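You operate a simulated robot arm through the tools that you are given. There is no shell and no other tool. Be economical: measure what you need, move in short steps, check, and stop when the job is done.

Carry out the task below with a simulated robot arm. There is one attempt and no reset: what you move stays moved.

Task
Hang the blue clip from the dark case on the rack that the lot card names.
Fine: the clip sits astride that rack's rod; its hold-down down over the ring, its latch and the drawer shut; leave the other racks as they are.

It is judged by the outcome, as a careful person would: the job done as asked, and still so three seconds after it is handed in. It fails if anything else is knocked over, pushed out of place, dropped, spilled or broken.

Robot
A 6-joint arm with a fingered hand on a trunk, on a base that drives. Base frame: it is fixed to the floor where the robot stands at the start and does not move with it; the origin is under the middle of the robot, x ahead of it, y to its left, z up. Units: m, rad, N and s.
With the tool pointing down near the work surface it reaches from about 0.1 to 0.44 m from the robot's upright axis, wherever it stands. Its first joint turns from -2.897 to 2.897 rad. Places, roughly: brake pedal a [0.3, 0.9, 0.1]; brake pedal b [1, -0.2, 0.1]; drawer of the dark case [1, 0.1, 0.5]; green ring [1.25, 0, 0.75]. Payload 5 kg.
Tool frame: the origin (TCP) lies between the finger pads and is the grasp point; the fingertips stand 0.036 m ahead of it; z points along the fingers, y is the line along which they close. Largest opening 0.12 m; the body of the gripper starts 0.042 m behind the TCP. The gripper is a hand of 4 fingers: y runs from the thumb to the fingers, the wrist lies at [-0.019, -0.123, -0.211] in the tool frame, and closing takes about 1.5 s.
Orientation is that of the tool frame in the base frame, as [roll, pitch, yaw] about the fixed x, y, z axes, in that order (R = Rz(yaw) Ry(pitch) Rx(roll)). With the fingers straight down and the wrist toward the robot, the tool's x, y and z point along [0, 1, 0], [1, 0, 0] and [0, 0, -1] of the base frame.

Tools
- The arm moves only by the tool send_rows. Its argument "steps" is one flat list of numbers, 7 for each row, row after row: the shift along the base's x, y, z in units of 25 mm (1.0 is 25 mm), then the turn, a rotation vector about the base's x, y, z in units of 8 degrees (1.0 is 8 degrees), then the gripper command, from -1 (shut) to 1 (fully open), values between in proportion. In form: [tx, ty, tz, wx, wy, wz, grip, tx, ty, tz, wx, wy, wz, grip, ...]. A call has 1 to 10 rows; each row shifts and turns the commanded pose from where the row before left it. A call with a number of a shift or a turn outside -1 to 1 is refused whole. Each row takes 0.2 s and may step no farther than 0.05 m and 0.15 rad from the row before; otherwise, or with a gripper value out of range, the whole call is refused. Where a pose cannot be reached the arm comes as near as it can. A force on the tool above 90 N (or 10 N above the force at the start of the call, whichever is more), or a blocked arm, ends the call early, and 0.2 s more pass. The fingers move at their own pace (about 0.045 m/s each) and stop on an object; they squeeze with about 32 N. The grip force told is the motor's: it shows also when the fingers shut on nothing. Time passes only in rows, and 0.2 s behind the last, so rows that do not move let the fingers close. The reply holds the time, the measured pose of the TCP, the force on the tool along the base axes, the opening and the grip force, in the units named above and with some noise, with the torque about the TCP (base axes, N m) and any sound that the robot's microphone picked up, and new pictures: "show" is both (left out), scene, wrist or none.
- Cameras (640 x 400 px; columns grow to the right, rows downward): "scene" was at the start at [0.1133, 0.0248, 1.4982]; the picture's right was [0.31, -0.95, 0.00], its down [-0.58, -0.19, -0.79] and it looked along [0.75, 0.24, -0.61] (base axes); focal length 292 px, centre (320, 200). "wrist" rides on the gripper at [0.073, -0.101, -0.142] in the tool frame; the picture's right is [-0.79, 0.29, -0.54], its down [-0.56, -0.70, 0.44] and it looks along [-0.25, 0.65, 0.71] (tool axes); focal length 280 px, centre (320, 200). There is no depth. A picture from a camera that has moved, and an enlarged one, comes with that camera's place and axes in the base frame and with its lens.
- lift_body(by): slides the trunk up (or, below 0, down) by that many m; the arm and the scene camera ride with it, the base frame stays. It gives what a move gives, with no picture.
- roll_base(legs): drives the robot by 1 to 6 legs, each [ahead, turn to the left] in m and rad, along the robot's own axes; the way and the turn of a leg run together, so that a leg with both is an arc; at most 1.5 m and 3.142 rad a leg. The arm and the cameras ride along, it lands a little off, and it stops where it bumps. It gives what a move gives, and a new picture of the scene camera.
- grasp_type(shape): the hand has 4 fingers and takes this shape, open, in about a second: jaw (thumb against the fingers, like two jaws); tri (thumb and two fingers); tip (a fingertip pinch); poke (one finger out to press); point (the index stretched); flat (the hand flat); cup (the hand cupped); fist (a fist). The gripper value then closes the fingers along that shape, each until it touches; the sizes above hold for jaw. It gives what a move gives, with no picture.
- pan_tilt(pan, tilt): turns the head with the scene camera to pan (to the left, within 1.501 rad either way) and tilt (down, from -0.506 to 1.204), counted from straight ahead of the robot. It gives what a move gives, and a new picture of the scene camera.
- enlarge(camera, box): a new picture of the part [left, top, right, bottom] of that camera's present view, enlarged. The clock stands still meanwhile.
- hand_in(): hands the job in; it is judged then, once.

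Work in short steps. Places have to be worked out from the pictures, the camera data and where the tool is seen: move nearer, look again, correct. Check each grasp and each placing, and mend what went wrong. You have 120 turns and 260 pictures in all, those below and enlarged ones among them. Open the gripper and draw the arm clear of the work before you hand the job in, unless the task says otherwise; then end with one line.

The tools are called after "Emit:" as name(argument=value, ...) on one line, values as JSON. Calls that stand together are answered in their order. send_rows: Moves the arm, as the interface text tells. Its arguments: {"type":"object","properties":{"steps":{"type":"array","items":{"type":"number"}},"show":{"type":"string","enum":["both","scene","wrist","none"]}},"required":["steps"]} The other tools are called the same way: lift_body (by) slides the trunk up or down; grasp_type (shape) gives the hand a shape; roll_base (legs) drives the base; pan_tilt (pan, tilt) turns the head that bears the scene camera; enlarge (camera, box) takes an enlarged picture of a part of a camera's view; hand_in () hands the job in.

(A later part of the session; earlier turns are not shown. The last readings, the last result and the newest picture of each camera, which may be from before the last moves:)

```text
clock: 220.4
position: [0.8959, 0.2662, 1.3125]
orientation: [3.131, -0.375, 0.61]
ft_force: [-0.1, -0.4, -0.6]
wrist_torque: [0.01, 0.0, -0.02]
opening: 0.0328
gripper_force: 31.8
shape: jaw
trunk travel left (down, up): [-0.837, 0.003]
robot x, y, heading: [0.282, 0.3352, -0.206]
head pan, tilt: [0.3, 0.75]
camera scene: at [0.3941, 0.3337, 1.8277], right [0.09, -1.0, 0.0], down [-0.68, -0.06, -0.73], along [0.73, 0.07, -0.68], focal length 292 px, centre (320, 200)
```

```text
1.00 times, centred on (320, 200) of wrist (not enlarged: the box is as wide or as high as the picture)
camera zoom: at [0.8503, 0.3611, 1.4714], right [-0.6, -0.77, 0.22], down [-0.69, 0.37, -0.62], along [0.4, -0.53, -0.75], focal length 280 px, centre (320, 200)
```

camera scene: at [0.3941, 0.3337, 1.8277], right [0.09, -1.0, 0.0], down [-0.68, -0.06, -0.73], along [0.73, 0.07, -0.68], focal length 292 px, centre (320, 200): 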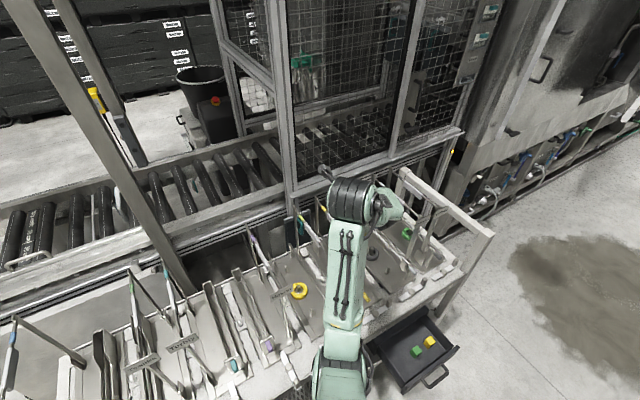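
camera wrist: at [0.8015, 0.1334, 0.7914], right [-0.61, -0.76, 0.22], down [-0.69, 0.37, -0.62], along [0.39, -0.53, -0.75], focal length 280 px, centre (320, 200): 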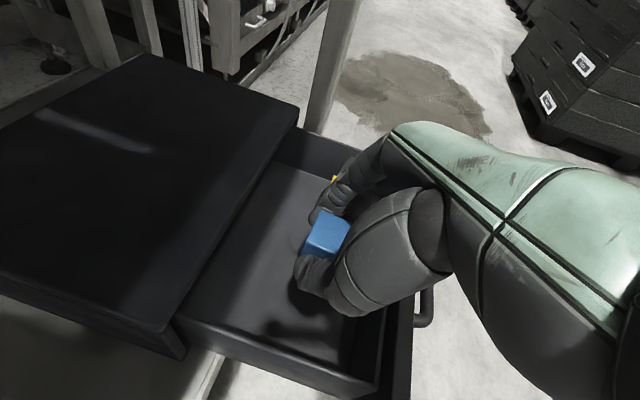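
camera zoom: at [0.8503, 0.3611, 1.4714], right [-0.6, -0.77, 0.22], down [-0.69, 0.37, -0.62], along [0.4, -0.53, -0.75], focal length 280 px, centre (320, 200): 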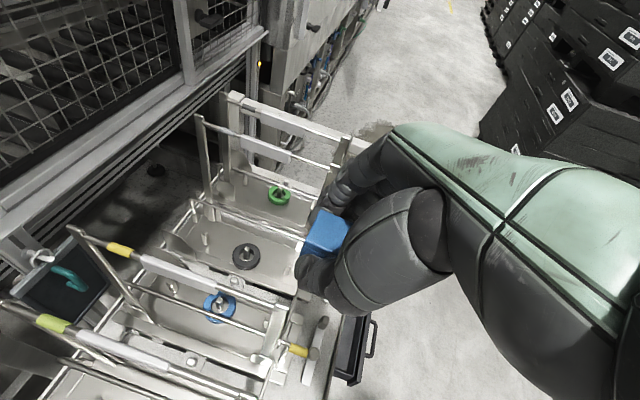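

Emit:
enlarge(camera="wrist", box=[180, 200, 380, 400])

Emit:
enlarge(camera="wrist", box=[0, 170, 220, 400])

```text
2.00 times, centred on (280, 300) of wrist
camera zoom: at [0.8503, 0.3611, 1.4714], right [-0.6, -0.77, 0.22], down [-0.69, 0.37, -0.62], along [0.4, -0.53, -0.75], focal length 561 px, centre (400, 0)
```

zoom: 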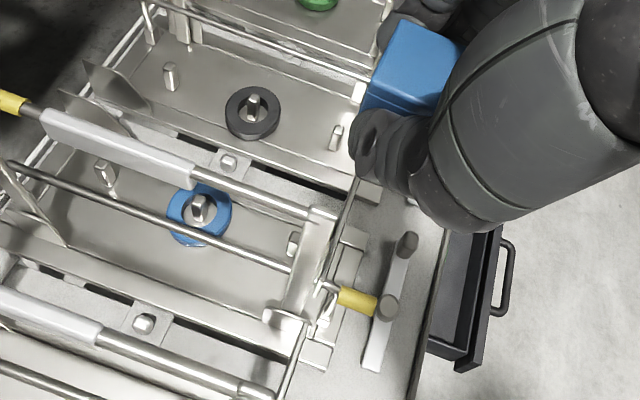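

```text
1.74 times, centred on (110, 285) of wrist
camera zoom: at [0.8503, 0.3611, 1.4714], right [-0.6, -0.77, 0.22], down [-0.69, 0.37, -0.62], along [0.4, -0.53, -0.75], focal length 488 px, centre (685, 52)
```

zoom: 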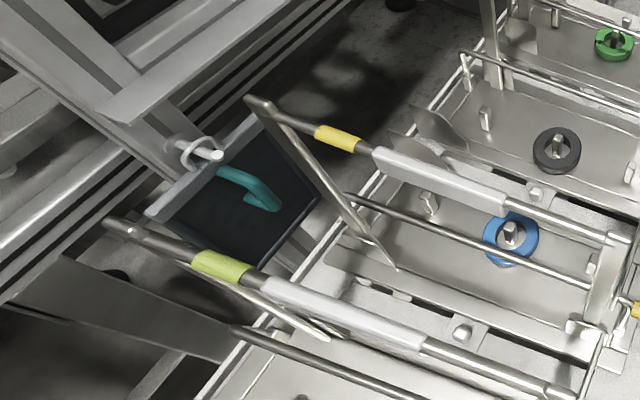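

Clip (d≈0.299) already lines up with rod F (d≈0.300). Move forward ~5 cm along the rod, then look.

Emit:
send_rows(steps=[0.85, 0.59, 0, 0, 0, 0, -1, 0.85, 0.59, 0, 0, 0, 0, -1], show="none")

Emit:
lift_body(by=-0.06)

Emit:
enlarge(camera="wrist", box=[200, 160, 400, 360])

```text
clock: 221.0
position: [0.9398, 0.2965, 1.3135]
orientation: [3.132, -0.374, 0.609]
ft_force: [1.1, 1.0, -0.9]
wrist_torque: [-0.01, 0.01, 0.02]
opening: 0.0326
gripper_force: 31.8
shape: jaw
trunk travel left (down, up): [-0.837, 0.003]
robot x, y, heading: [0.2814, 0.3346, -0.205]
head pan, tilt: [0.3, 0.75]
```

```text
clock: 222.0
position: [0.9392, 0.2959, 1.2527]
orientation: [3.13, -0.375, 0.61]
ft_force: [-1.2, -0.8, -1.1]
wrist_torque: [0.01, -0.01, -0.01]
opening: 0.0329
gripper_force: 31.8
shape: jaw
trunk travel left (down, up): [-0.777, 0.063]
robot x, y, heading: [0.2818, 0.3341, -0.204]
head pan, tilt: [0.3, 0.75]
```

```text
2.00 times, centred on (300, 260) of wrist
camera zoom: at [0.8928, 0.3902, 1.4114], right [-0.6, -0.77, 0.22], down [-0.69, 0.37, -0.62], along [0.4, -0.53, -0.75], focal length 561 px, centre (360, 80)
```

zoom: 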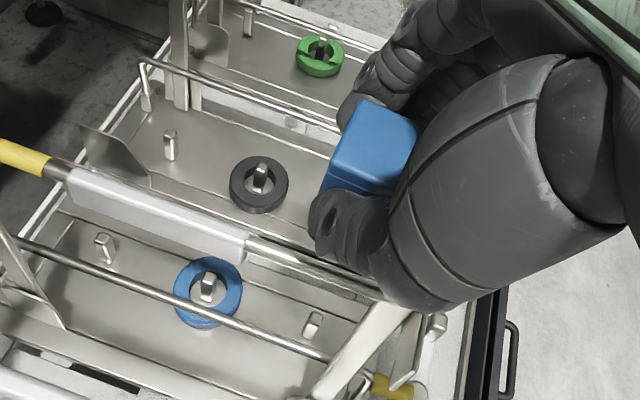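

Slight shift left (3 mm) and descend slowly onto the rod.

Emit:
send_rows(steps=[-0.07, 0.1, -0.6, 0, 0, 0, -1, 0, 0, -0.6, 0, 0, 0, -1, 0, 0, -0.6, 0, 0, 0, -1], show="none")

Emit:
enlarge(camera="wrist", box=[220, 180, 380, 320])

```text
clock: 222.8
position: [0.9366, 0.2978, 1.2084]
orientation: [3.131, -0.373, 0.61]
ft_force: [0.5, 0.2, -0.1]
wrist_torque: [-0.04, 0.01, -0.02]
opening: 0.0328
gripper_force: 32.4
shape: jaw
trunk travel left (down, up): [-0.777, 0.063]
robot x, y, heading: [0.2818, 0.3329, -0.206]
head pan, tilt: [0.3, 0.75]
```

```text
2.86 times, centred on (300, 250) of wrist
camera zoom: at [0.891, 0.3919, 1.3664], right [-0.6, -0.77, 0.22], down [-0.69, 0.37, -0.62], along [0.4, -0.53, -0.75], focal length 801 px, centre (377, 57)
```

zoom: 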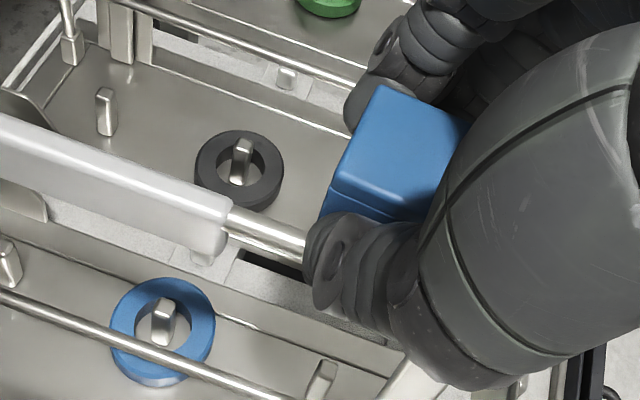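

Aligned within ~3 mm. Continue down with tiny correction.

Emit:
send_rows(steps=[-0.04, 0.06, -0.4, 0, 0, 0, -1, 0, 0, -0.4, 0, 0, 0, -1, 0, 0, -0.4, 0, 0, 0, -1], show="none")

Emit:
enlarge(camera="wrist", box=[220, 180, 380, 320])

```text
clock: 223.6
position: [0.9365, 0.3018, 1.1789]
orientation: [3.13, -0.375, 0.612]
ft_force: [4.1, 4.0, 5.0]
wrist_torque: [-0.14, -0.03, 0.39]
opening: 0.0335
gripper_force: 32.0
shape: jaw
trunk travel left (down, up): [-0.777, 0.063]
robot x, y, heading: [0.2771, 0.3348, -0.204]
head pan, tilt: [0.3, 0.75]
```

```text
2.86 times, centred on (300, 250) of wrist
camera zoom: at [0.8894, 0.3951, 1.3364], right [-0.6, -0.77, 0.22], down [-0.69, 0.37, -0.62], along [0.4, -0.53, -0.75], focal length 801 px, centre (377, 57)
```

zoom: 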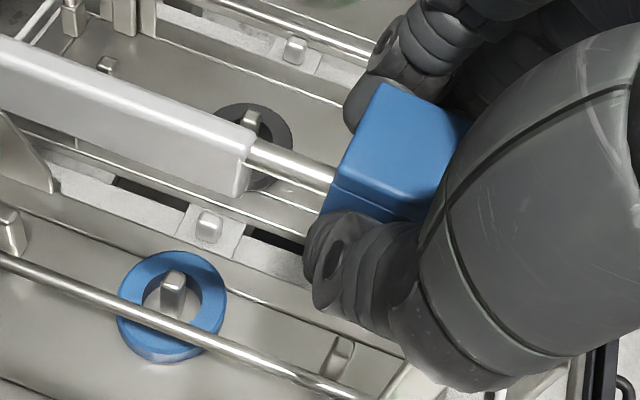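

Rod enters behind the clip's rear face, light contact only. Continue down.

Emit:
send_rows(steps=[0, 0, -0.3, 0, 0, 0, -1, 0, 0, -0.3, 0, 0, 0, -1], show="none")

Emit:
enlarge(camera="wrist", box=[220, 180, 380, 320])

Emit:
enlarge(camera="scene", box=[300, 160, 440, 280])

```text
clock: 224.2
position: [0.9344, 0.3002, 1.1682]
orientation: [3.126, -0.381, 0.612]
ft_force: [3.4, 2.2, 22.9]
wrist_torque: [-0.19, -0.19, 0.52]
opening: 0.0338
gripper_force: 32.1
shape: jaw
trunk travel left (down, up): [-0.777, 0.063]
robot x, y, heading: [0.2841, 0.3302, -0.206]
head pan, tilt: [0.3, 0.75]
```

```text
2.86 times, centred on (300, 250) of wrist
camera zoom: at [0.8875, 0.3945, 1.3248], right [-0.61, -0.77, 0.21], down [-0.68, 0.37, -0.63], along [0.41, -0.53, -0.75], focal length 801 px, centre (377, 57)
```

zoom: 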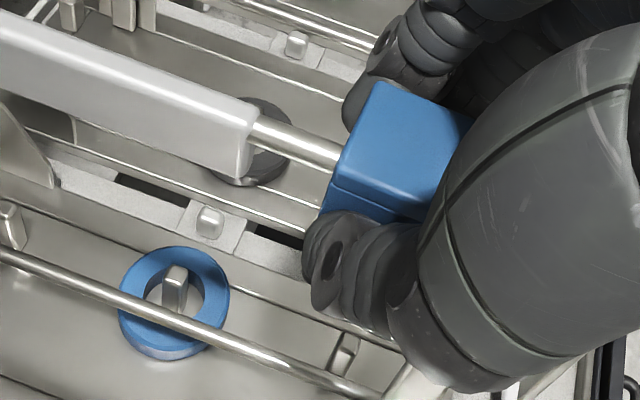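

```text
3.33 times, centred on (370, 220) of scene
camera zoom: at [0.3912, 0.3343, 1.7683], right [0.09, -1.0, 0.0], down [-0.68, -0.06, -0.73], along [0.73, 0.07, -0.68], focal length 974 px, centre (153, 133)
```

zoom: 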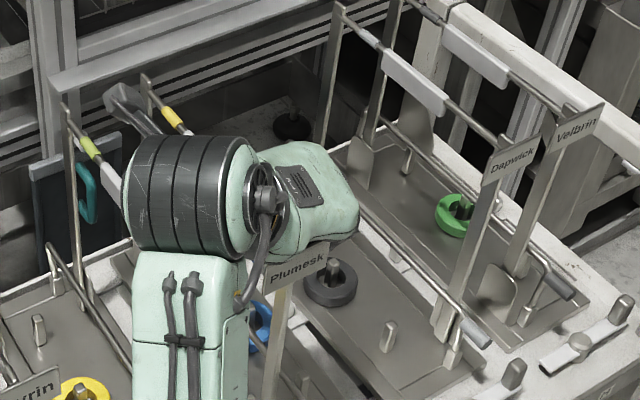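

Contact 23 N with the clip top ≈6 mm above the rod top: seated. Ease up 2 mm and open slightly.

Emit:
send_rows(steps=[0, 0, 0.1, 0, 0, 0, -0.2, 0, 0, 0, 0, 0, 0, -0.1, 0, 0, 0, 0, 0, 0, -0.1], show="none")

Emit:
enlarge(camera="wrist", box=[220, 180, 380, 320])

```text
clock: 225.0
position: [0.9351, 0.301, 1.1645]
orientation: [3.132, -0.371, 0.61]
ft_force: [0.1, -0.3, -0.2]
wrist_torque: [0.0, -0.01, -0.04]
opening: 0.0538
gripper_force: 0.1
shape: jaw
trunk travel left (down, up): [-0.777, 0.063]
robot x, y, heading: [0.2848, 0.3345, -0.205]
head pan, tilt: [0.3, 0.75]
```

```text
2.86 times, centred on (300, 250) of wrist
camera zoom: at [0.8895, 0.3943, 1.3231], right [-0.6, -0.77, 0.22], down [-0.69, 0.37, -0.62], along [0.4, -0.53, -0.75], focal length 801 px, centre (377, 57)
```

zoom: 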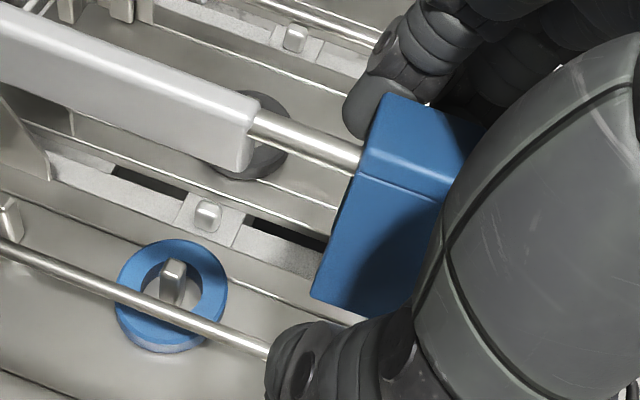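

The clip is astride the rod but leaning against the fingers. Open wider and then rise straight up, watching.

Emit:
send_rows(steps=[0, 0, 0, 0, 0, 0, 0.3, 0, 0, 0, 0, 0, 0, 0.3, 0, 0, 0, 0, 0, 0, 0.3, 0, 0, 0, 0, 0, 0, 0.3], show="none")

Emit:
enlarge(camera="wrist", box=[200, 160, 400, 340])

```text
clock: 226.0
position: [0.9361, 0.3008, 1.1653]
orientation: [3.13, -0.375, 0.609]
ft_force: [0.1, -0.6, -1.0]
wrist_torque: [0.0, 0.0, 0.0]
opening: 0.0776
gripper_force: 0.0
shape: jaw
trunk travel left (down, up): [-0.777, 0.063]
robot x, y, heading: [0.2834, 0.3337, -0.204]
head pan, tilt: [0.3, 0.75]
```

```text
2.22 times, centred on (300, 250) of wrist
camera zoom: at [0.8897, 0.3944, 1.3238], right [-0.6, -0.77, 0.22], down [-0.69, 0.37, -0.62], along [0.4, -0.53, -0.75], focal length 623 px, centre (364, 89)
```

zoom: 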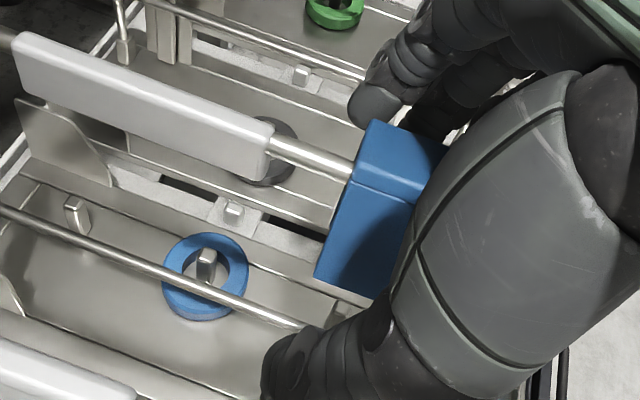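

The clip hangs square like the grey saddle. Rise straight up.

Emit:
send_rows(steps=[0, 0, 0.5, 0, 0, 0, 0.3, 0, 0, 0.8, 0, 0, 0, 0.3, 0, 0, 1, 0, 0, 0, 0.3, 0, 0, 1, 0, 0, 0, 0.3], show="none")

Emit:
lift_body(by=0.06)

Emit:
enlarge(camera="wrist", box=[160, 160, 400, 370])

```text
clock: 227.0
position: [0.935, 0.2999, 1.2485]
orientation: [3.13, -0.376, 0.61]
ft_force: [0.1, 0.8, 0.4]
wrist_torque: [0.02, 0.02, 0.0]
opening: 0.0774
gripper_force: 0.0
shape: jaw
trunk travel left (down, up): [-0.777, 0.063]
robot x, y, heading: [0.2817, 0.3344, -0.207]
head pan, tilt: [0.3, 0.75]
```

```text
clock: 228.0
position: [0.9359, 0.3001, 1.3077]
orientation: [3.13, -0.375, 0.61]
ft_force: [0.9, 0.0, 0.2]
wrist_torque: [0.01, 0.02, 0.05]
opening: 0.0776
gripper_force: 0.0
shape: jaw
trunk travel left (down, up): [-0.837, 0.003]
robot x, y, heading: [0.282, 0.3334, -0.207]
head pan, tilt: [0.3, 0.75]
```

```text
1.90 times, centred on (280, 265) of wrist
camera zoom: at [0.8905, 0.3943, 1.4661], right [-0.6, -0.77, 0.22], down [-0.69, 0.37, -0.62], along [0.4, -0.53, -0.75], focal length 534 px, centre (396, 76)
```

zoom: 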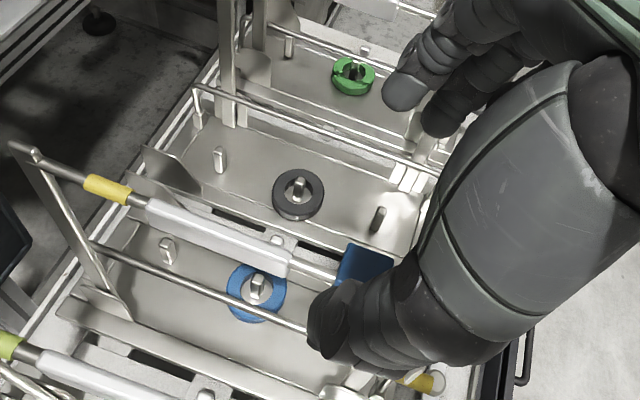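

Clip is secure. Now to rack F's hold-down/latch: drive to a straight-on stance in front of rack F with the hand back to natural orientation.

Emit:
roll_base(legs=[[0, -1.229], [0.485, 0], [0, 2.049]])

Emit:
send_rows(steps=[-0.4, -0.3, 0, -0.7, 0.5, 0.7, 0.3, -0.4, -0.3, 0, -0.6, 0.3, 0.8, 0.3, -0.4, -0.3, 0, -0.4, 0.1, 0.9, 0.3, -0.4, -0.3, 0, 0, 0, 1, 0.3, 0, 0, 0, 0, 0, 1, 0.3, 0, 0, 0, 0, 0, 0.6, 0.3], show="both")

```text
clock: 240.5
position: [0.8338, 0.2845, 1.3069]
orientation: [3.13, -0.375, 1.393]
ft_force: [-0.5, -0.5, -0.5]
wrist_torque: [-0.03, 0.02, 0.03]
opening: 0.0774
gripper_force: 0.1
shape: jaw
trunk travel left (down, up): [-0.837, 0.003]
robot x, y, heading: [0.3445, -0.1536, 0.574]
head pan, tilt: [0.3, 0.75]
camera scene: at [0.4239, -0.0752, 1.8277], right [0.77, -0.64, 0.0], down [-0.44, -0.52, -0.73], along [0.47, 0.56, -0.68], focal length 292 px, centre (320, 200)
```

scene: 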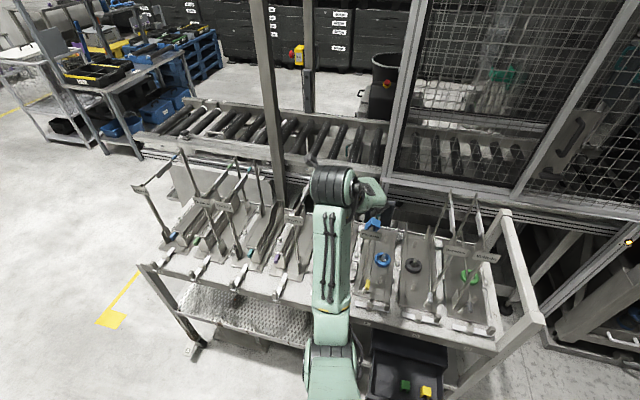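

```text
refused: row 1 steps farther than a row can; nothing moved
```

Emit:
send_rows(steps=[-0.4, -0.3, 0, -0.88, 0.16, 0, 0.3, -0.4, -0.3, 0, -0.88, 0.16, 0, 0.3, -0.4, -0.3, 0, -0.88, 0.16, 0, 0.3, -0.4, -0.3, 0, 0, 0, 0.95, 0.3, 0, 0, 0, 0, 0, 0.95, 0.3, 0, 0, 0, 0, 0, 0.95, 0.3, 0, 0, 0, 0, 0, 0.95, 0.3, 0, 0, 0, 0, 0, 0.95, 0.3, 0, 0, 0, 0, 0, 0.95, 0.3], show="wrist")

Emit:
enlarge(camera="scene", box=[330, 180, 450, 310])

```text
clock: 242.5
position: [0.829, 0.2723, 1.2584]
orientation: [3.131, -0.001, 2.19]
ft_force: [-0.4, 0.9, -0.8]
wrist_torque: [0.0, 0.0, -0.02]
opening: 0.0773
gripper_force: 0.0
shape: jaw
out of reach, approached as far as the arm can: row 1, 2, 3
trunk travel left (down, up): [-0.837, 0.003]
robot x, y, heading: [0.3466, -0.1527, 0.576]
head pan, tilt: [0.3, 0.75]
camera wrist: at [0.7032, 0.2721, 1.4004], right [0.69, -0.48, 0.54], down [-0.24, -0.86, -0.45], along [0.68, 0.18, -0.71], focal length 280 px, centre (320, 200)
```

wrist: 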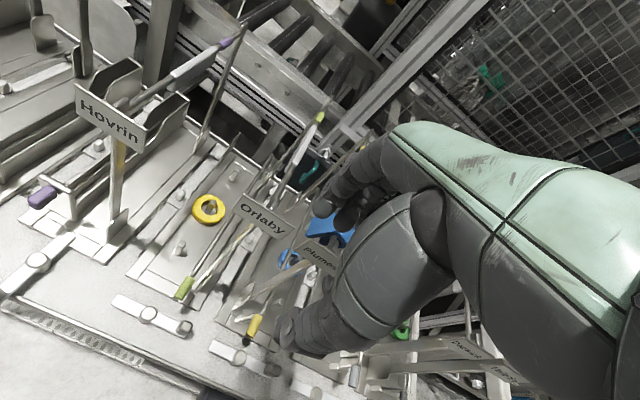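

```text
3.08 times, centred on (390, 245) of scene
camera zoom: at [0.4245, -0.0754, 1.8277], right [0.77, -0.64, 0.0], down [-0.44, -0.52, -0.73], along [0.47, 0.56, -0.68], focal length 899 px, centre (105, 62)
```

zoom: 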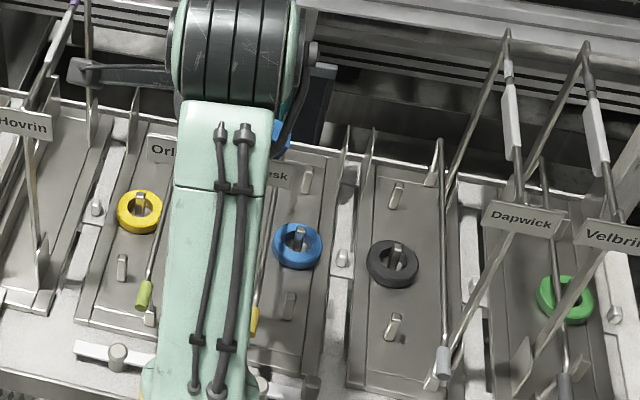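

Back off from the clip, then lower to inspect F's hold-down handle closely.

Emit:
roll_base(legs=[[-0.13, 0.03]])

Emit:
lift_body(by=-0.2)

Emit:
enlarge(camera="wrist", box=[100, 60, 420, 320])

Emit:
enlarge(camera="wrist", box=[200, 100, 330, 260])

```text
clock: 243.8
position: [0.7107, 0.2167, 1.2569]
orientation: [3.133, 0.001, 2.218]
ft_force: [0.4, 0.6, -0.2]
wrist_torque: [-0.03, 0.03, -0.01]
opening: 0.0776
gripper_force: 0.0
shape: jaw
trunk travel left (down, up): [-0.837, 0.003]
robot x, y, heading: [0.2386, -0.2269, 0.605]
head pan, tilt: [0.3, 0.75]
camera scene: at [0.3169, -0.1431, 1.8275], right [0.79, -0.62, 0.0], down [-0.42, -0.54, -0.73], along [0.45, 0.58, -0.68], focal length 292 px, centre (320, 200)
```

scene: 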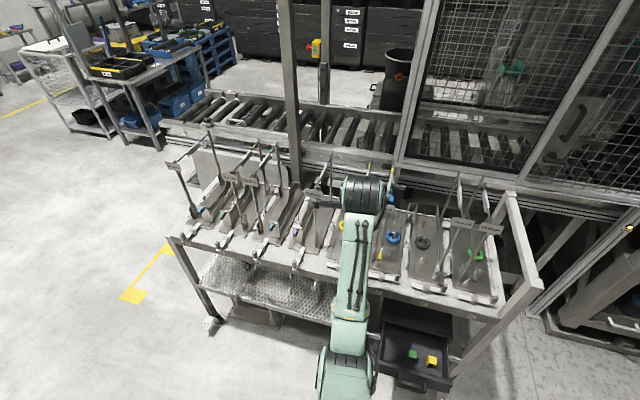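

```text
clock: 246.0
position: [0.7107, 0.2152, 1.0588]
orientation: [3.131, 0.0, 2.217]
ft_force: [0.4, -0.5, -0.1]
wrist_torque: [-0.02, 0.0, -0.02]
opening: 0.0776
gripper_force: 0.0
shape: jaw
trunk travel left (down, up): [-0.637, 0.203]
robot x, y, heading: [0.2402, -0.2259, 0.607]
head pan, tilt: [0.3, 0.75]
```

```text
1.54 times, centred on (260, 190) of wrist
camera zoom: at [0.5832, 0.2116, 1.2007], right [0.7, -0.46, 0.54], down [-0.22, -0.87, -0.45], along [0.68, 0.2, -0.71], focal length 431 px, centre (412, 215)
```

zoom: 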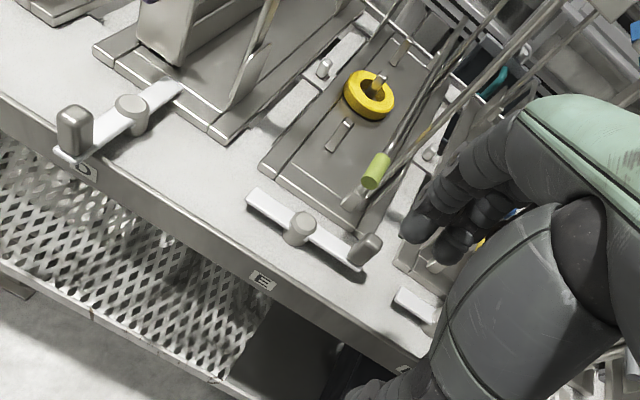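

```text
2.50 times, centred on (265, 180) of wrist
camera zoom: at [0.5832, 0.2116, 1.2007], right [0.7, -0.46, 0.54], down [-0.22, -0.87, -0.45], along [0.68, 0.2, -0.71], focal length 701 px, centre (458, 250)
```

zoom: 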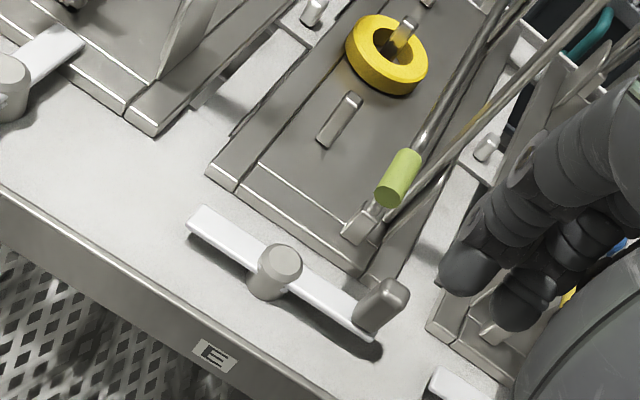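

D's latch clearly lies over its plate (shut) while E–H's lie clear (open), so F's hold-down and latch need operating. I switch to a one-finger shape and tilt the hand to push F's yellow handle from the left.

Emit:
grasp_type(shape="poke")

Emit:
send_rows(steps=[0, 0, 0, 0.57, -0.81, 0, 1, 0, 0, 0, 0.57, -0.81, 0, 1, 0, 0, 0, 0.57, -0.81, 0, 1, 0, 0, 0, 0.57, -0.81, 0, 1, 0, 0, 0, 0.57, -0.81, 0, 1], show="wrist")

Emit:
enlarge(camera="wrist", box=[180, 60, 420, 340])

```text
clock: 246.9
position: [0.7096, 0.2154, 1.058]
orientation: [3.131, 0.0, 2.218]
ft_force: [0.7, 0.1, 0.1]
wrist_torque: [-0.03, -0.02, 0.01]
opening: 0.0
gripper_force: 0.0
shape: poke
trunk travel left (down, up): [-0.637, 0.203]
robot x, y, heading: [0.2355, -0.2254, 0.604]
head pan, tilt: [0.3, 0.75]
```

```text
clock: 248.1
position: [0.7097, 0.2158, 1.0593]
orientation: [2.44, 0.021, 2.21]
ft_force: [0.1, -0.2, 0.5]
wrist_torque: [-0.02, 0.02, -0.03]
opening: 0.0
gripper_force: 0.1
shape: poke
trunk travel left (down, up): [-0.637, 0.203]
robot x, y, heading: [0.2371, -0.2251, 0.608]
head pan, tilt: [0.3, 0.75]
camera wrist: at [0.5291, 0.1733, 1.1014], right [0.36, -0.7, 0.62], down [0.15, -0.61, -0.78], along [0.92, 0.37, -0.12], focal length 280 px, centre (320, 200)
```

wrist: 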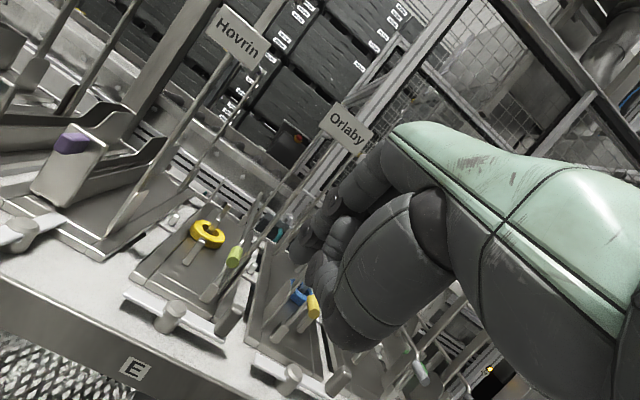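

```text
1.43 times, centred on (300, 200) of wrist
camera zoom: at [0.5291, 0.1733, 1.1014], right [0.36, -0.7, 0.62], down [0.15, -0.61, -0.78], along [0.92, 0.37, -0.12], focal length 401 px, centre (349, 200)
```

zoom: 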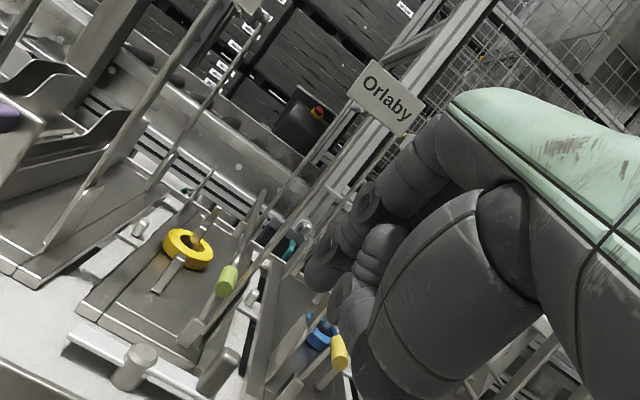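

The index finger sits about on the tool axis. Move its tip into the gap left of F's handle (between E's and F's handles).

Emit:
send_rows(steps=[0.95, 0.3, -0.6, 0, 0, 0, 1, 0.95, 0.3, -0.6, 0, 0, 0, 1, 0.95, 0.3, -0.6, 0, 0, 0, 1, 0.95, 0.3, -0.6, 0, 0, 0, 1], show="wrist")

Emit:
enlarge(camera="wrist", box=[200, 140, 400, 340])

Emit:
pan_tilt(pan=0.3, tilt=0.7)

Emit:
enlarge(camera="scene", box=[320, 160, 460, 290])

```text
clock: 249.1
position: [0.8048, 0.2454, 0.9979]
orientation: [2.442, 0.021, 2.212]
ft_force: [0.6, 1.0, -0.2]
wrist_torque: [0.0, -0.03, 0.0]
opening: 0.0
gripper_force: 0.0
shape: poke
trunk travel left (down, up): [-0.637, 0.203]
robot x, y, heading: [0.2377, -0.2237, 0.606]
head pan, tilt: [0.3, 0.75]
camera wrist: at [0.6252, 0.2044, 1.0401], right [0.36, -0.7, 0.62], down [0.14, -0.61, -0.78], along [0.92, 0.37, -0.12], focal length 280 px, centre (320, 200)
```

wrist: 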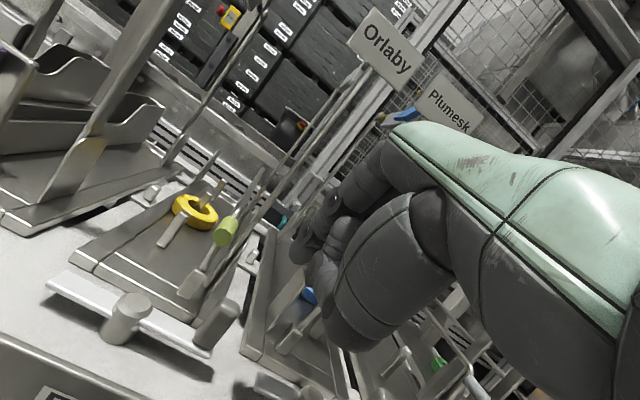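

```text
2.00 times, centred on (300, 240) of wrist
camera zoom: at [0.6252, 0.2044, 1.0401], right [0.36, -0.7, 0.62], down [0.14, -0.61, -0.78], along [0.92, 0.37, -0.12], focal length 561 px, centre (360, 120)
```

zoom: 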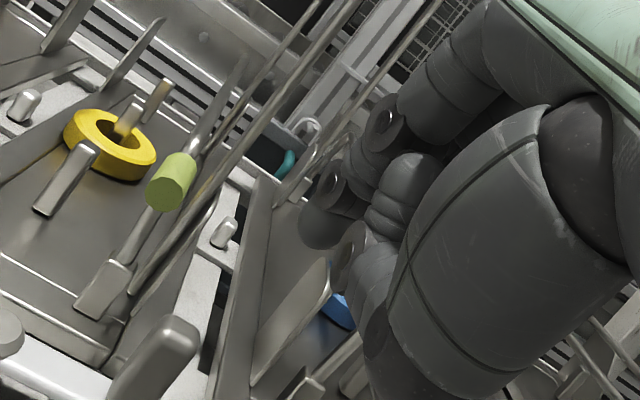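

```text
clock: 249.7
position: [0.8028, 0.2449, 0.9995]
orientation: [2.441, 0.021, 2.211]
ft_force: [-0.4, 0.2, 0.8]
wrist_torque: [0.01, 0.01, 0.02]
opening: 0.0
gripper_force: 0.1
shape: poke
trunk travel left (down, up): [-0.637, 0.203]
robot x, y, heading: [0.2393, -0.2281, 0.611]
head pan, tilt: [0.3, 0.7]
camera scene: at [0.3159, -0.1429, 1.632], right [0.79, -0.62, 0.0], down [-0.4, -0.51, -0.76], along [0.47, 0.6, -0.64], focal length 292 px, centre (320, 200)
```

scene: 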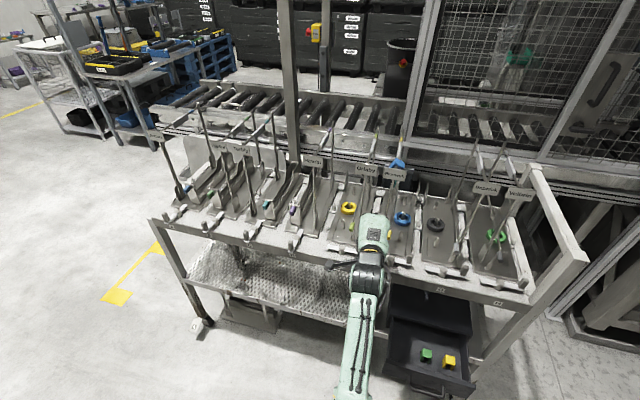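

```text
3.08 times, centred on (390, 225) of scene
camera zoom: at [0.3159, -0.1429, 1.632], right [0.79, -0.62, 0.0], down [-0.4, -0.51, -0.76], along [0.47, 0.6, -0.64], focal length 899 px, centre (105, 123)
```

zoom: 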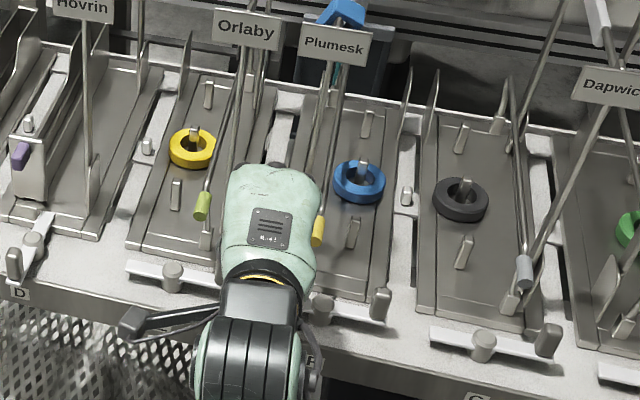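

Hand is left of F's handle. Advance the fingertip a bit down/forward, then push right.

Emit:
send_rows(steps=[0.5, 0.35, -0.54, 0, 0, 0, 1, 0.5, 0.35, -0.54, 0, 0, 0, 1, 0.4, -0.56, 0, 0, 0, 0, 1, 0.4, -0.56, 0, 0, 0, 0, 1], show="scene")

Emit:
enlarge(camera="scene", box=[320, 160, 460, 290])

```text
clock: 250.7
position: [0.8491, 0.2353, 0.9725]
orientation: [2.44, 0.021, 2.211]
ft_force: [-0.2, 1.2, 0.3]
wrist_torque: [-0.01, 0.02, 0.05]
opening: 0.0002
gripper_force: 0.0
shape: poke
trunk travel left (down, up): [-0.637, 0.203]
robot x, y, heading: [0.2394, -0.224, 0.605]
head pan, tilt: [0.3, 0.7]
camera scene: at [0.3163, -0.1428, 1.632], right [0.79, -0.62, 0.0], down [-0.4, -0.51, -0.76], along [0.47, 0.6, -0.64], focal length 292 px, centre (320, 200)
```

scene: 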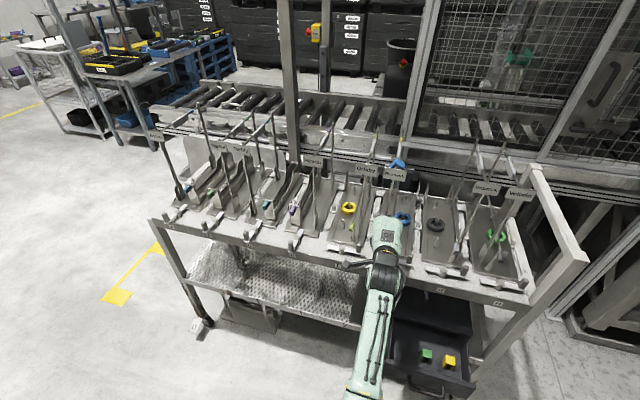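

```text
3.08 times, centred on (390, 225) of scene
camera zoom: at [0.3163, -0.1428, 1.632], right [0.79, -0.62, 0.0], down [-0.4, -0.51, -0.76], along [0.47, 0.6, -0.64], focal length 899 px, centre (105, 123)
```

zoom: 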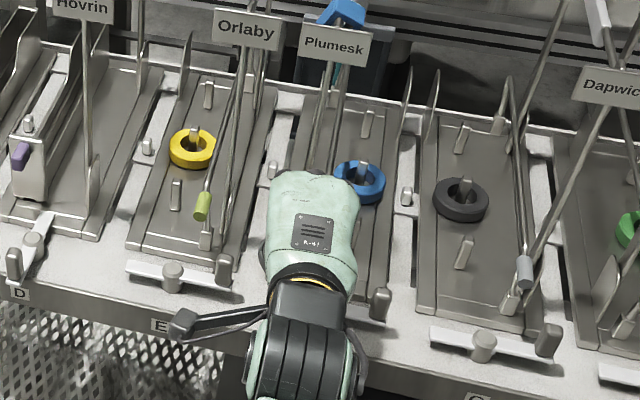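

No contact yet; push right in small steps.

Emit:
send_rows(steps=[0.23, -0.33, 0, 0, 0, 0, 1, 0.23, -0.33, 0, 0, 0, 0, 1, 0.23, -0.33, 0, 0, 0, 0, 1, 0.23, -0.33, -0.1, 0, 0, 0, 1], show="wrist")

Emit:
enlarge(camera="wrist", box=[200, 140, 400, 340])

```text
clock: 251.7
position: [0.8725, 0.2021, 0.9699]
orientation: [2.441, 0.021, 2.212]
ft_force: [0.5, -0.2, 0.3]
wrist_torque: [0.04, -0.01, -0.01]
opening: 0.0
gripper_force: 0.0
shape: poke
trunk travel left (down, up): [-0.637, 0.203]
robot x, y, heading: [0.24, -0.2225, 0.61]
head pan, tilt: [0.3, 0.7]
camera wrist: at [0.6934, 0.1602, 1.0116], right [0.36, -0.7, 0.62], down [0.14, -0.61, -0.78], along [0.92, 0.37, -0.12], focal length 280 px, centre (320, 200)
```

wrist: 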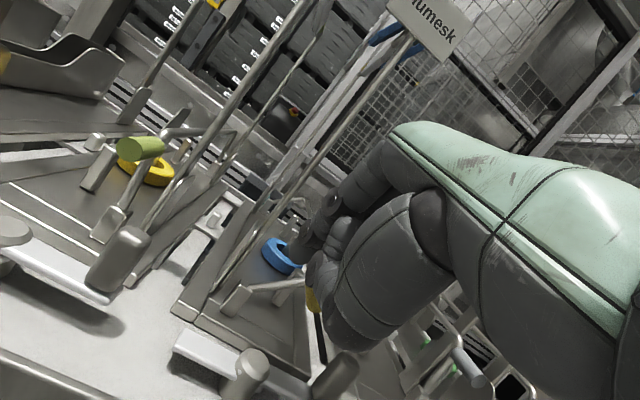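

```text
2.00 times, centred on (300, 240) of wrist
camera zoom: at [0.6934, 0.1602, 1.0116], right [0.36, -0.7, 0.62], down [0.14, -0.61, -0.78], along [0.92, 0.37, -0.12], focal length 561 px, centre (360, 120)
```

zoom: 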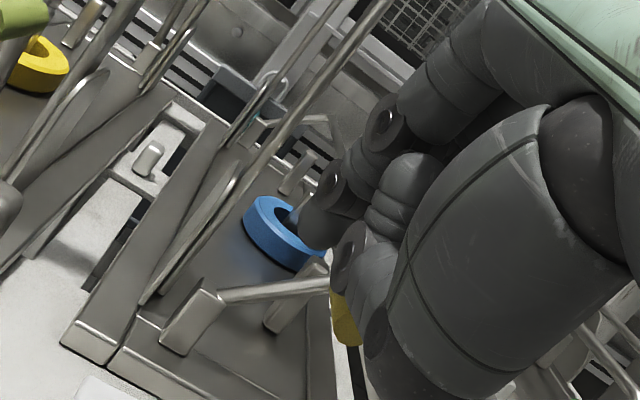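

The hold-down tips over to the right as supposed (its leg pivots in the block). Keep pushing right and down.

Emit:
send_rows(steps=[0.29, -0.41, -0.2, 0, 0, 0, 1, 0.29, -0.41, -0.3, 0, 0, 0, 1, 0.29, -0.41, -0.4, 0, 0, 0, 1, 0.23, -0.33, -0.4, 0, 0, 0, 1], show="both")

Emit:
enlarge(camera="wrist", box=[200, 140, 400, 340])

Emit:
enlarge(camera="scene", box=[320, 160, 460, 290])

```text
clock: 252.7
position: [0.9001, 0.1633, 0.9366]
orientation: [2.438, 0.02, 2.211]
ft_force: [-0.5, -0.4, 0.0]
wrist_torque: [-0.03, -0.01, 0.01]
opening: 0.0
gripper_force: 0.1
shape: poke
trunk travel left (down, up): [-0.637, 0.203]
robot x, y, heading: [0.2397, -0.2261, 0.604]
head pan, tilt: [0.3, 0.7]
camera scene: at [0.3165, -0.1431, 1.632], right [0.79, -0.62, 0.0], down [-0.4, -0.51, -0.76], along [0.47, 0.6, -0.64], focal length 292 px, centre (320, 200)
camera wrist: at [0.7203, 0.1214, 0.979], right [0.36, -0.7, 0.62], down [0.14, -0.61, -0.78], along [0.92, 0.37, -0.12], focal length 280 px, centre (320, 200)
```

scene: 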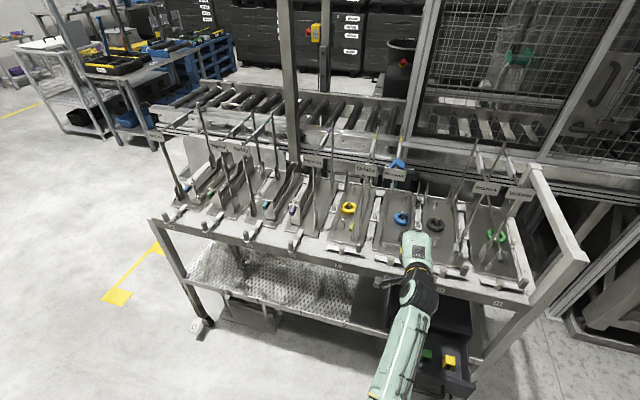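
wrist: 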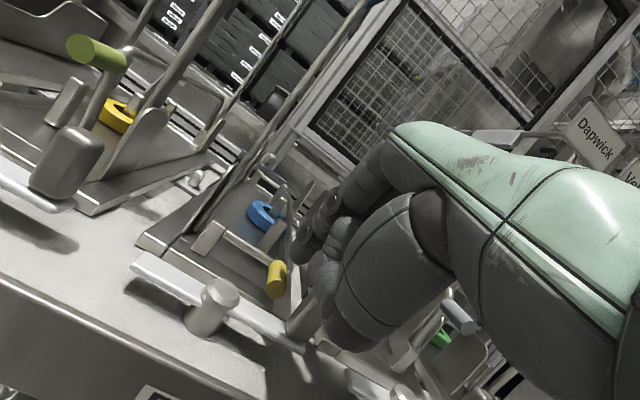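

```text
2.00 times, centred on (300, 240) of wrist
camera zoom: at [0.7203, 0.1214, 0.979], right [0.36, -0.7, 0.62], down [0.14, -0.61, -0.78], along [0.92, 0.37, -0.12], focal length 561 px, centre (360, 120)
```

zoom: 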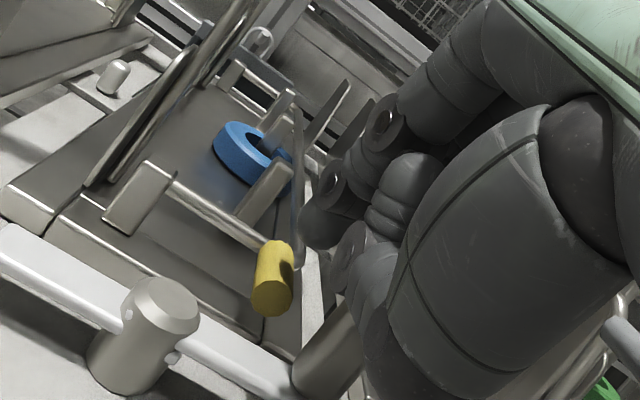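

```text
3.08 times, centred on (390, 225) of scene
camera zoom: at [0.3165, -0.1431, 1.632], right [0.79, -0.62, 0.0], down [-0.4, -0.51, -0.76], along [0.47, 0.6, -0.64], focal length 899 px, centre (105, 123)
```

zoom: 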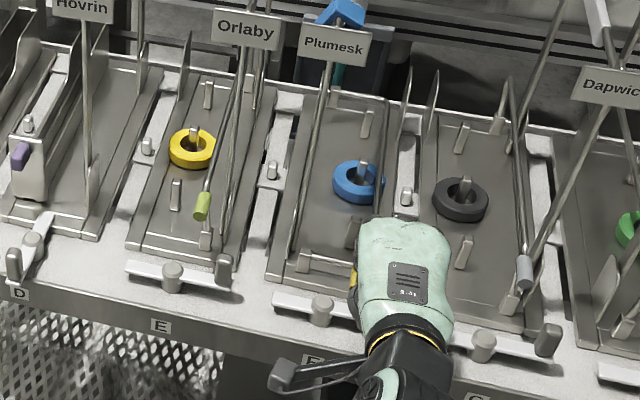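

The hold-down now lies flat (leg parallel to the plate) over the ring. Next the latch: push its left end away from me so it swings over the plate (as on rack D). Back off up and over to the left front.

Emit:
send_rows(steps=[-0.5, -0.35, 1, 0, 0, 0, 1, -0.5, -0.35, 1, 0, 0, 0, 1, -0.85, 0.37, 0, 0, 0, 0, 1, -0.85, 0.37, 0, 0, 0, 0, 1, -0.85, 0.37, 0, 0, 0, 0, 1, -0.85, 0.37, 0, 0, 0, 0, 1, 0, 0, -1, 0, 0, 0, 1, 0, 0, -1, 0, 0, 0, 1], show="wrist")

Emit:
enlarge(camera="wrist", box=[200, 140, 440, 340])

Emit:
enlarge(camera="scene", box=[320, 160, 460, 290])

```text
clock: 254.5
position: [0.7906, 0.183, 0.9374]
orientation: [2.439, 0.021, 2.212]
ft_force: [0.4, 0.6, -0.1]
wrist_torque: [-0.02, 0.05, 0.0]
opening: 0.0
gripper_force: 0.0
shape: poke
trunk travel left (down, up): [-0.637, 0.203]
robot x, y, heading: [0.2373, -0.2247, 0.61]
head pan, tilt: [0.3, 0.7]
camera wrist: at [0.6107, 0.1409, 0.9797], right [0.36, -0.7, 0.62], down [0.14, -0.61, -0.78], along [0.92, 0.37, -0.12], focal length 280 px, centre (320, 200)
```

wrist: 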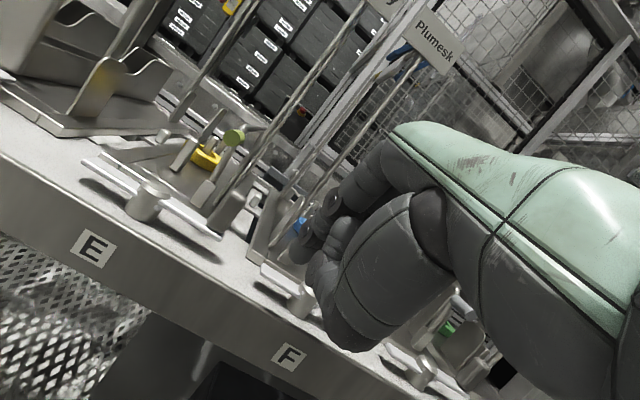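

```text
2.00 times, centred on (320, 240) of wrist
camera zoom: at [0.6107, 0.1409, 0.9797], right [0.36, -0.7, 0.62], down [0.14, -0.61, -0.78], along [0.92, 0.37, -0.12], focal length 561 px, centre (320, 120)
```

zoom: 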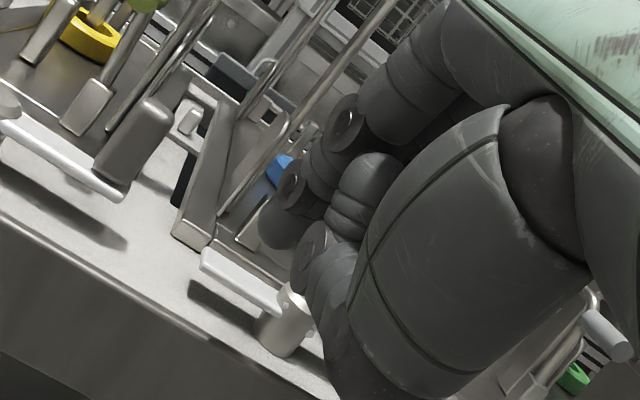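

```text
3.08 times, centred on (390, 225) of scene
camera zoom: at [0.3159, -0.1427, 1.632], right [0.79, -0.62, 0.0], down [-0.4, -0.51, -0.76], along [0.47, 0.6, -0.64], focal length 899 px, centre (105, 123)
```

zoom: 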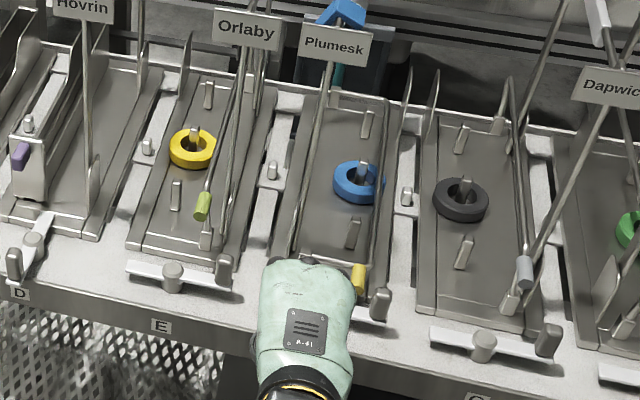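

Hold-down lies over the ring. Latch left end at n≈0.83,d≈0.297. Lower the fingertip in front of it and push it inward along its arc.

Emit:
send_rows(steps=[0, 0, -0.9, 0, 0, 0, 1, 0, 0, -0.95, 0, 0, 0, 1, 0.6, 0.43, 0, 0, 0, 0, 1, 0.6, 0.43, 0, 0, 0, 0, 1, 0.6, 0.43, 0, 0, 0, 0, 1], show="wrist")

Emit:
enlarge(camera="wrist", box=[200, 160, 400, 340])

Emit:
enlarge(camera="scene", box=[320, 160, 460, 290])

```text
clock: 255.7
position: [0.8347, 0.2176, 0.8901]
orientation: [2.438, 0.023, 2.21]
ft_force: [-5.0, -0.1, 1.8]
wrist_torque: [0.03, 0.02, 0.05]
opening: 0.0002
gripper_force: 0.2
shape: poke
trunk travel left (down, up): [-0.637, 0.203]
robot x, y, heading: [0.2404, -0.2252, 0.607]
head pan, tilt: [0.3, 0.7]
camera wrist: at [0.6552, 0.1739, 0.9327], right [0.36, -0.7, 0.62], down [0.15, -0.61, -0.78], along [0.92, 0.37, -0.12], focal length 280 px, centre (320, 200)
```

wrist: 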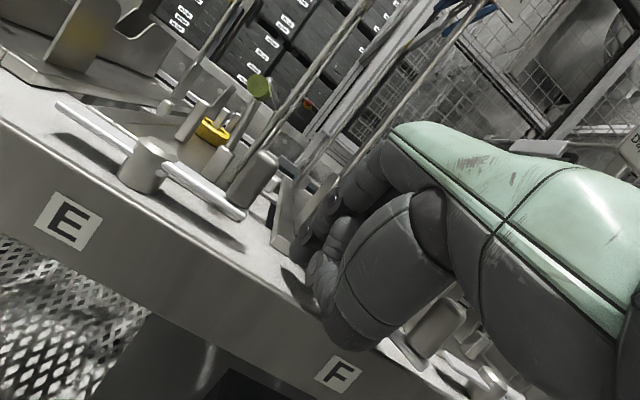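

```text
2.22 times, centred on (300, 250) of wrist
camera zoom: at [0.6552, 0.1739, 0.9327], right [0.36, -0.7, 0.62], down [0.15, -0.61, -0.78], along [0.92, 0.37, -0.12], focal length 623 px, centre (364, 89)
```

zoom: 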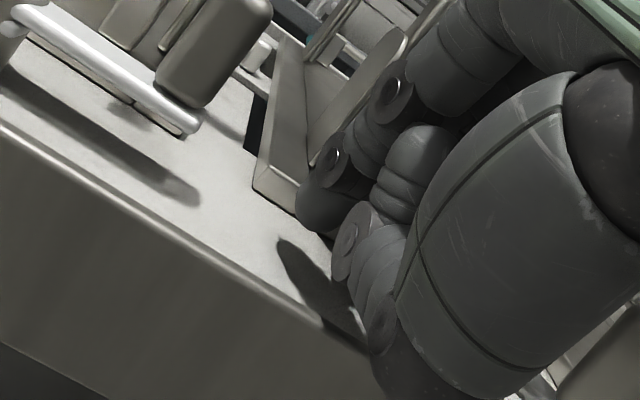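

```text
3.08 times, centred on (390, 225) of scene
camera zoom: at [0.3159, -0.1422, 1.632], right [0.79, -0.62, 0.0], down [-0.4, -0.51, -0.76], along [0.47, 0.6, -0.64], focal length 899 px, centre (105, 123)
```

zoom: 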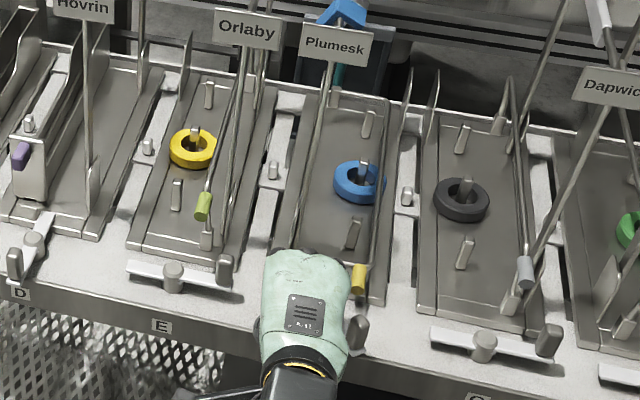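

The latch is swinging (knob coming forward). Continue along the arc.

Emit:
send_rows(steps=[0.6, 0.2, 0.1, 0, 0, 0, 1, 0.4, 0, 0.1, 0, 0, 0, 1], show="none")

Emit:
enlarge(camera="scene", box=[320, 160, 460, 290])

```text
clock: 256.3
position: [0.8607, 0.2195, 0.8956]
orientation: [2.439, 0.022, 2.211]
ft_force: [-1.7, 1.6, 1.3]
wrist_torque: [0.03, 0.09, 0.07]
opening: 0.0
gripper_force: 0.0
shape: poke
trunk travel left (down, up): [-0.637, 0.203]
robot x, y, heading: [0.2379, -0.2218, 0.612]
head pan, tilt: [0.3, 0.7]
```

```text
3.08 times, centred on (390, 225) of scene
camera zoom: at [0.3162, -0.1426, 1.6319], right [0.79, -0.62, 0.0], down [-0.4, -0.51, -0.76], along [0.47, 0.6, -0.64], focal length 899 px, centre (105, 123)
```

zoom: 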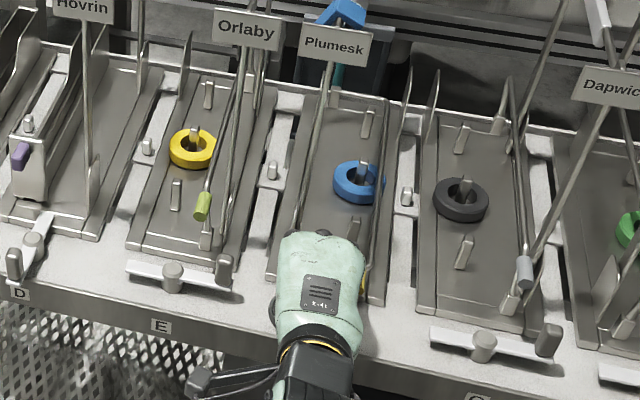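

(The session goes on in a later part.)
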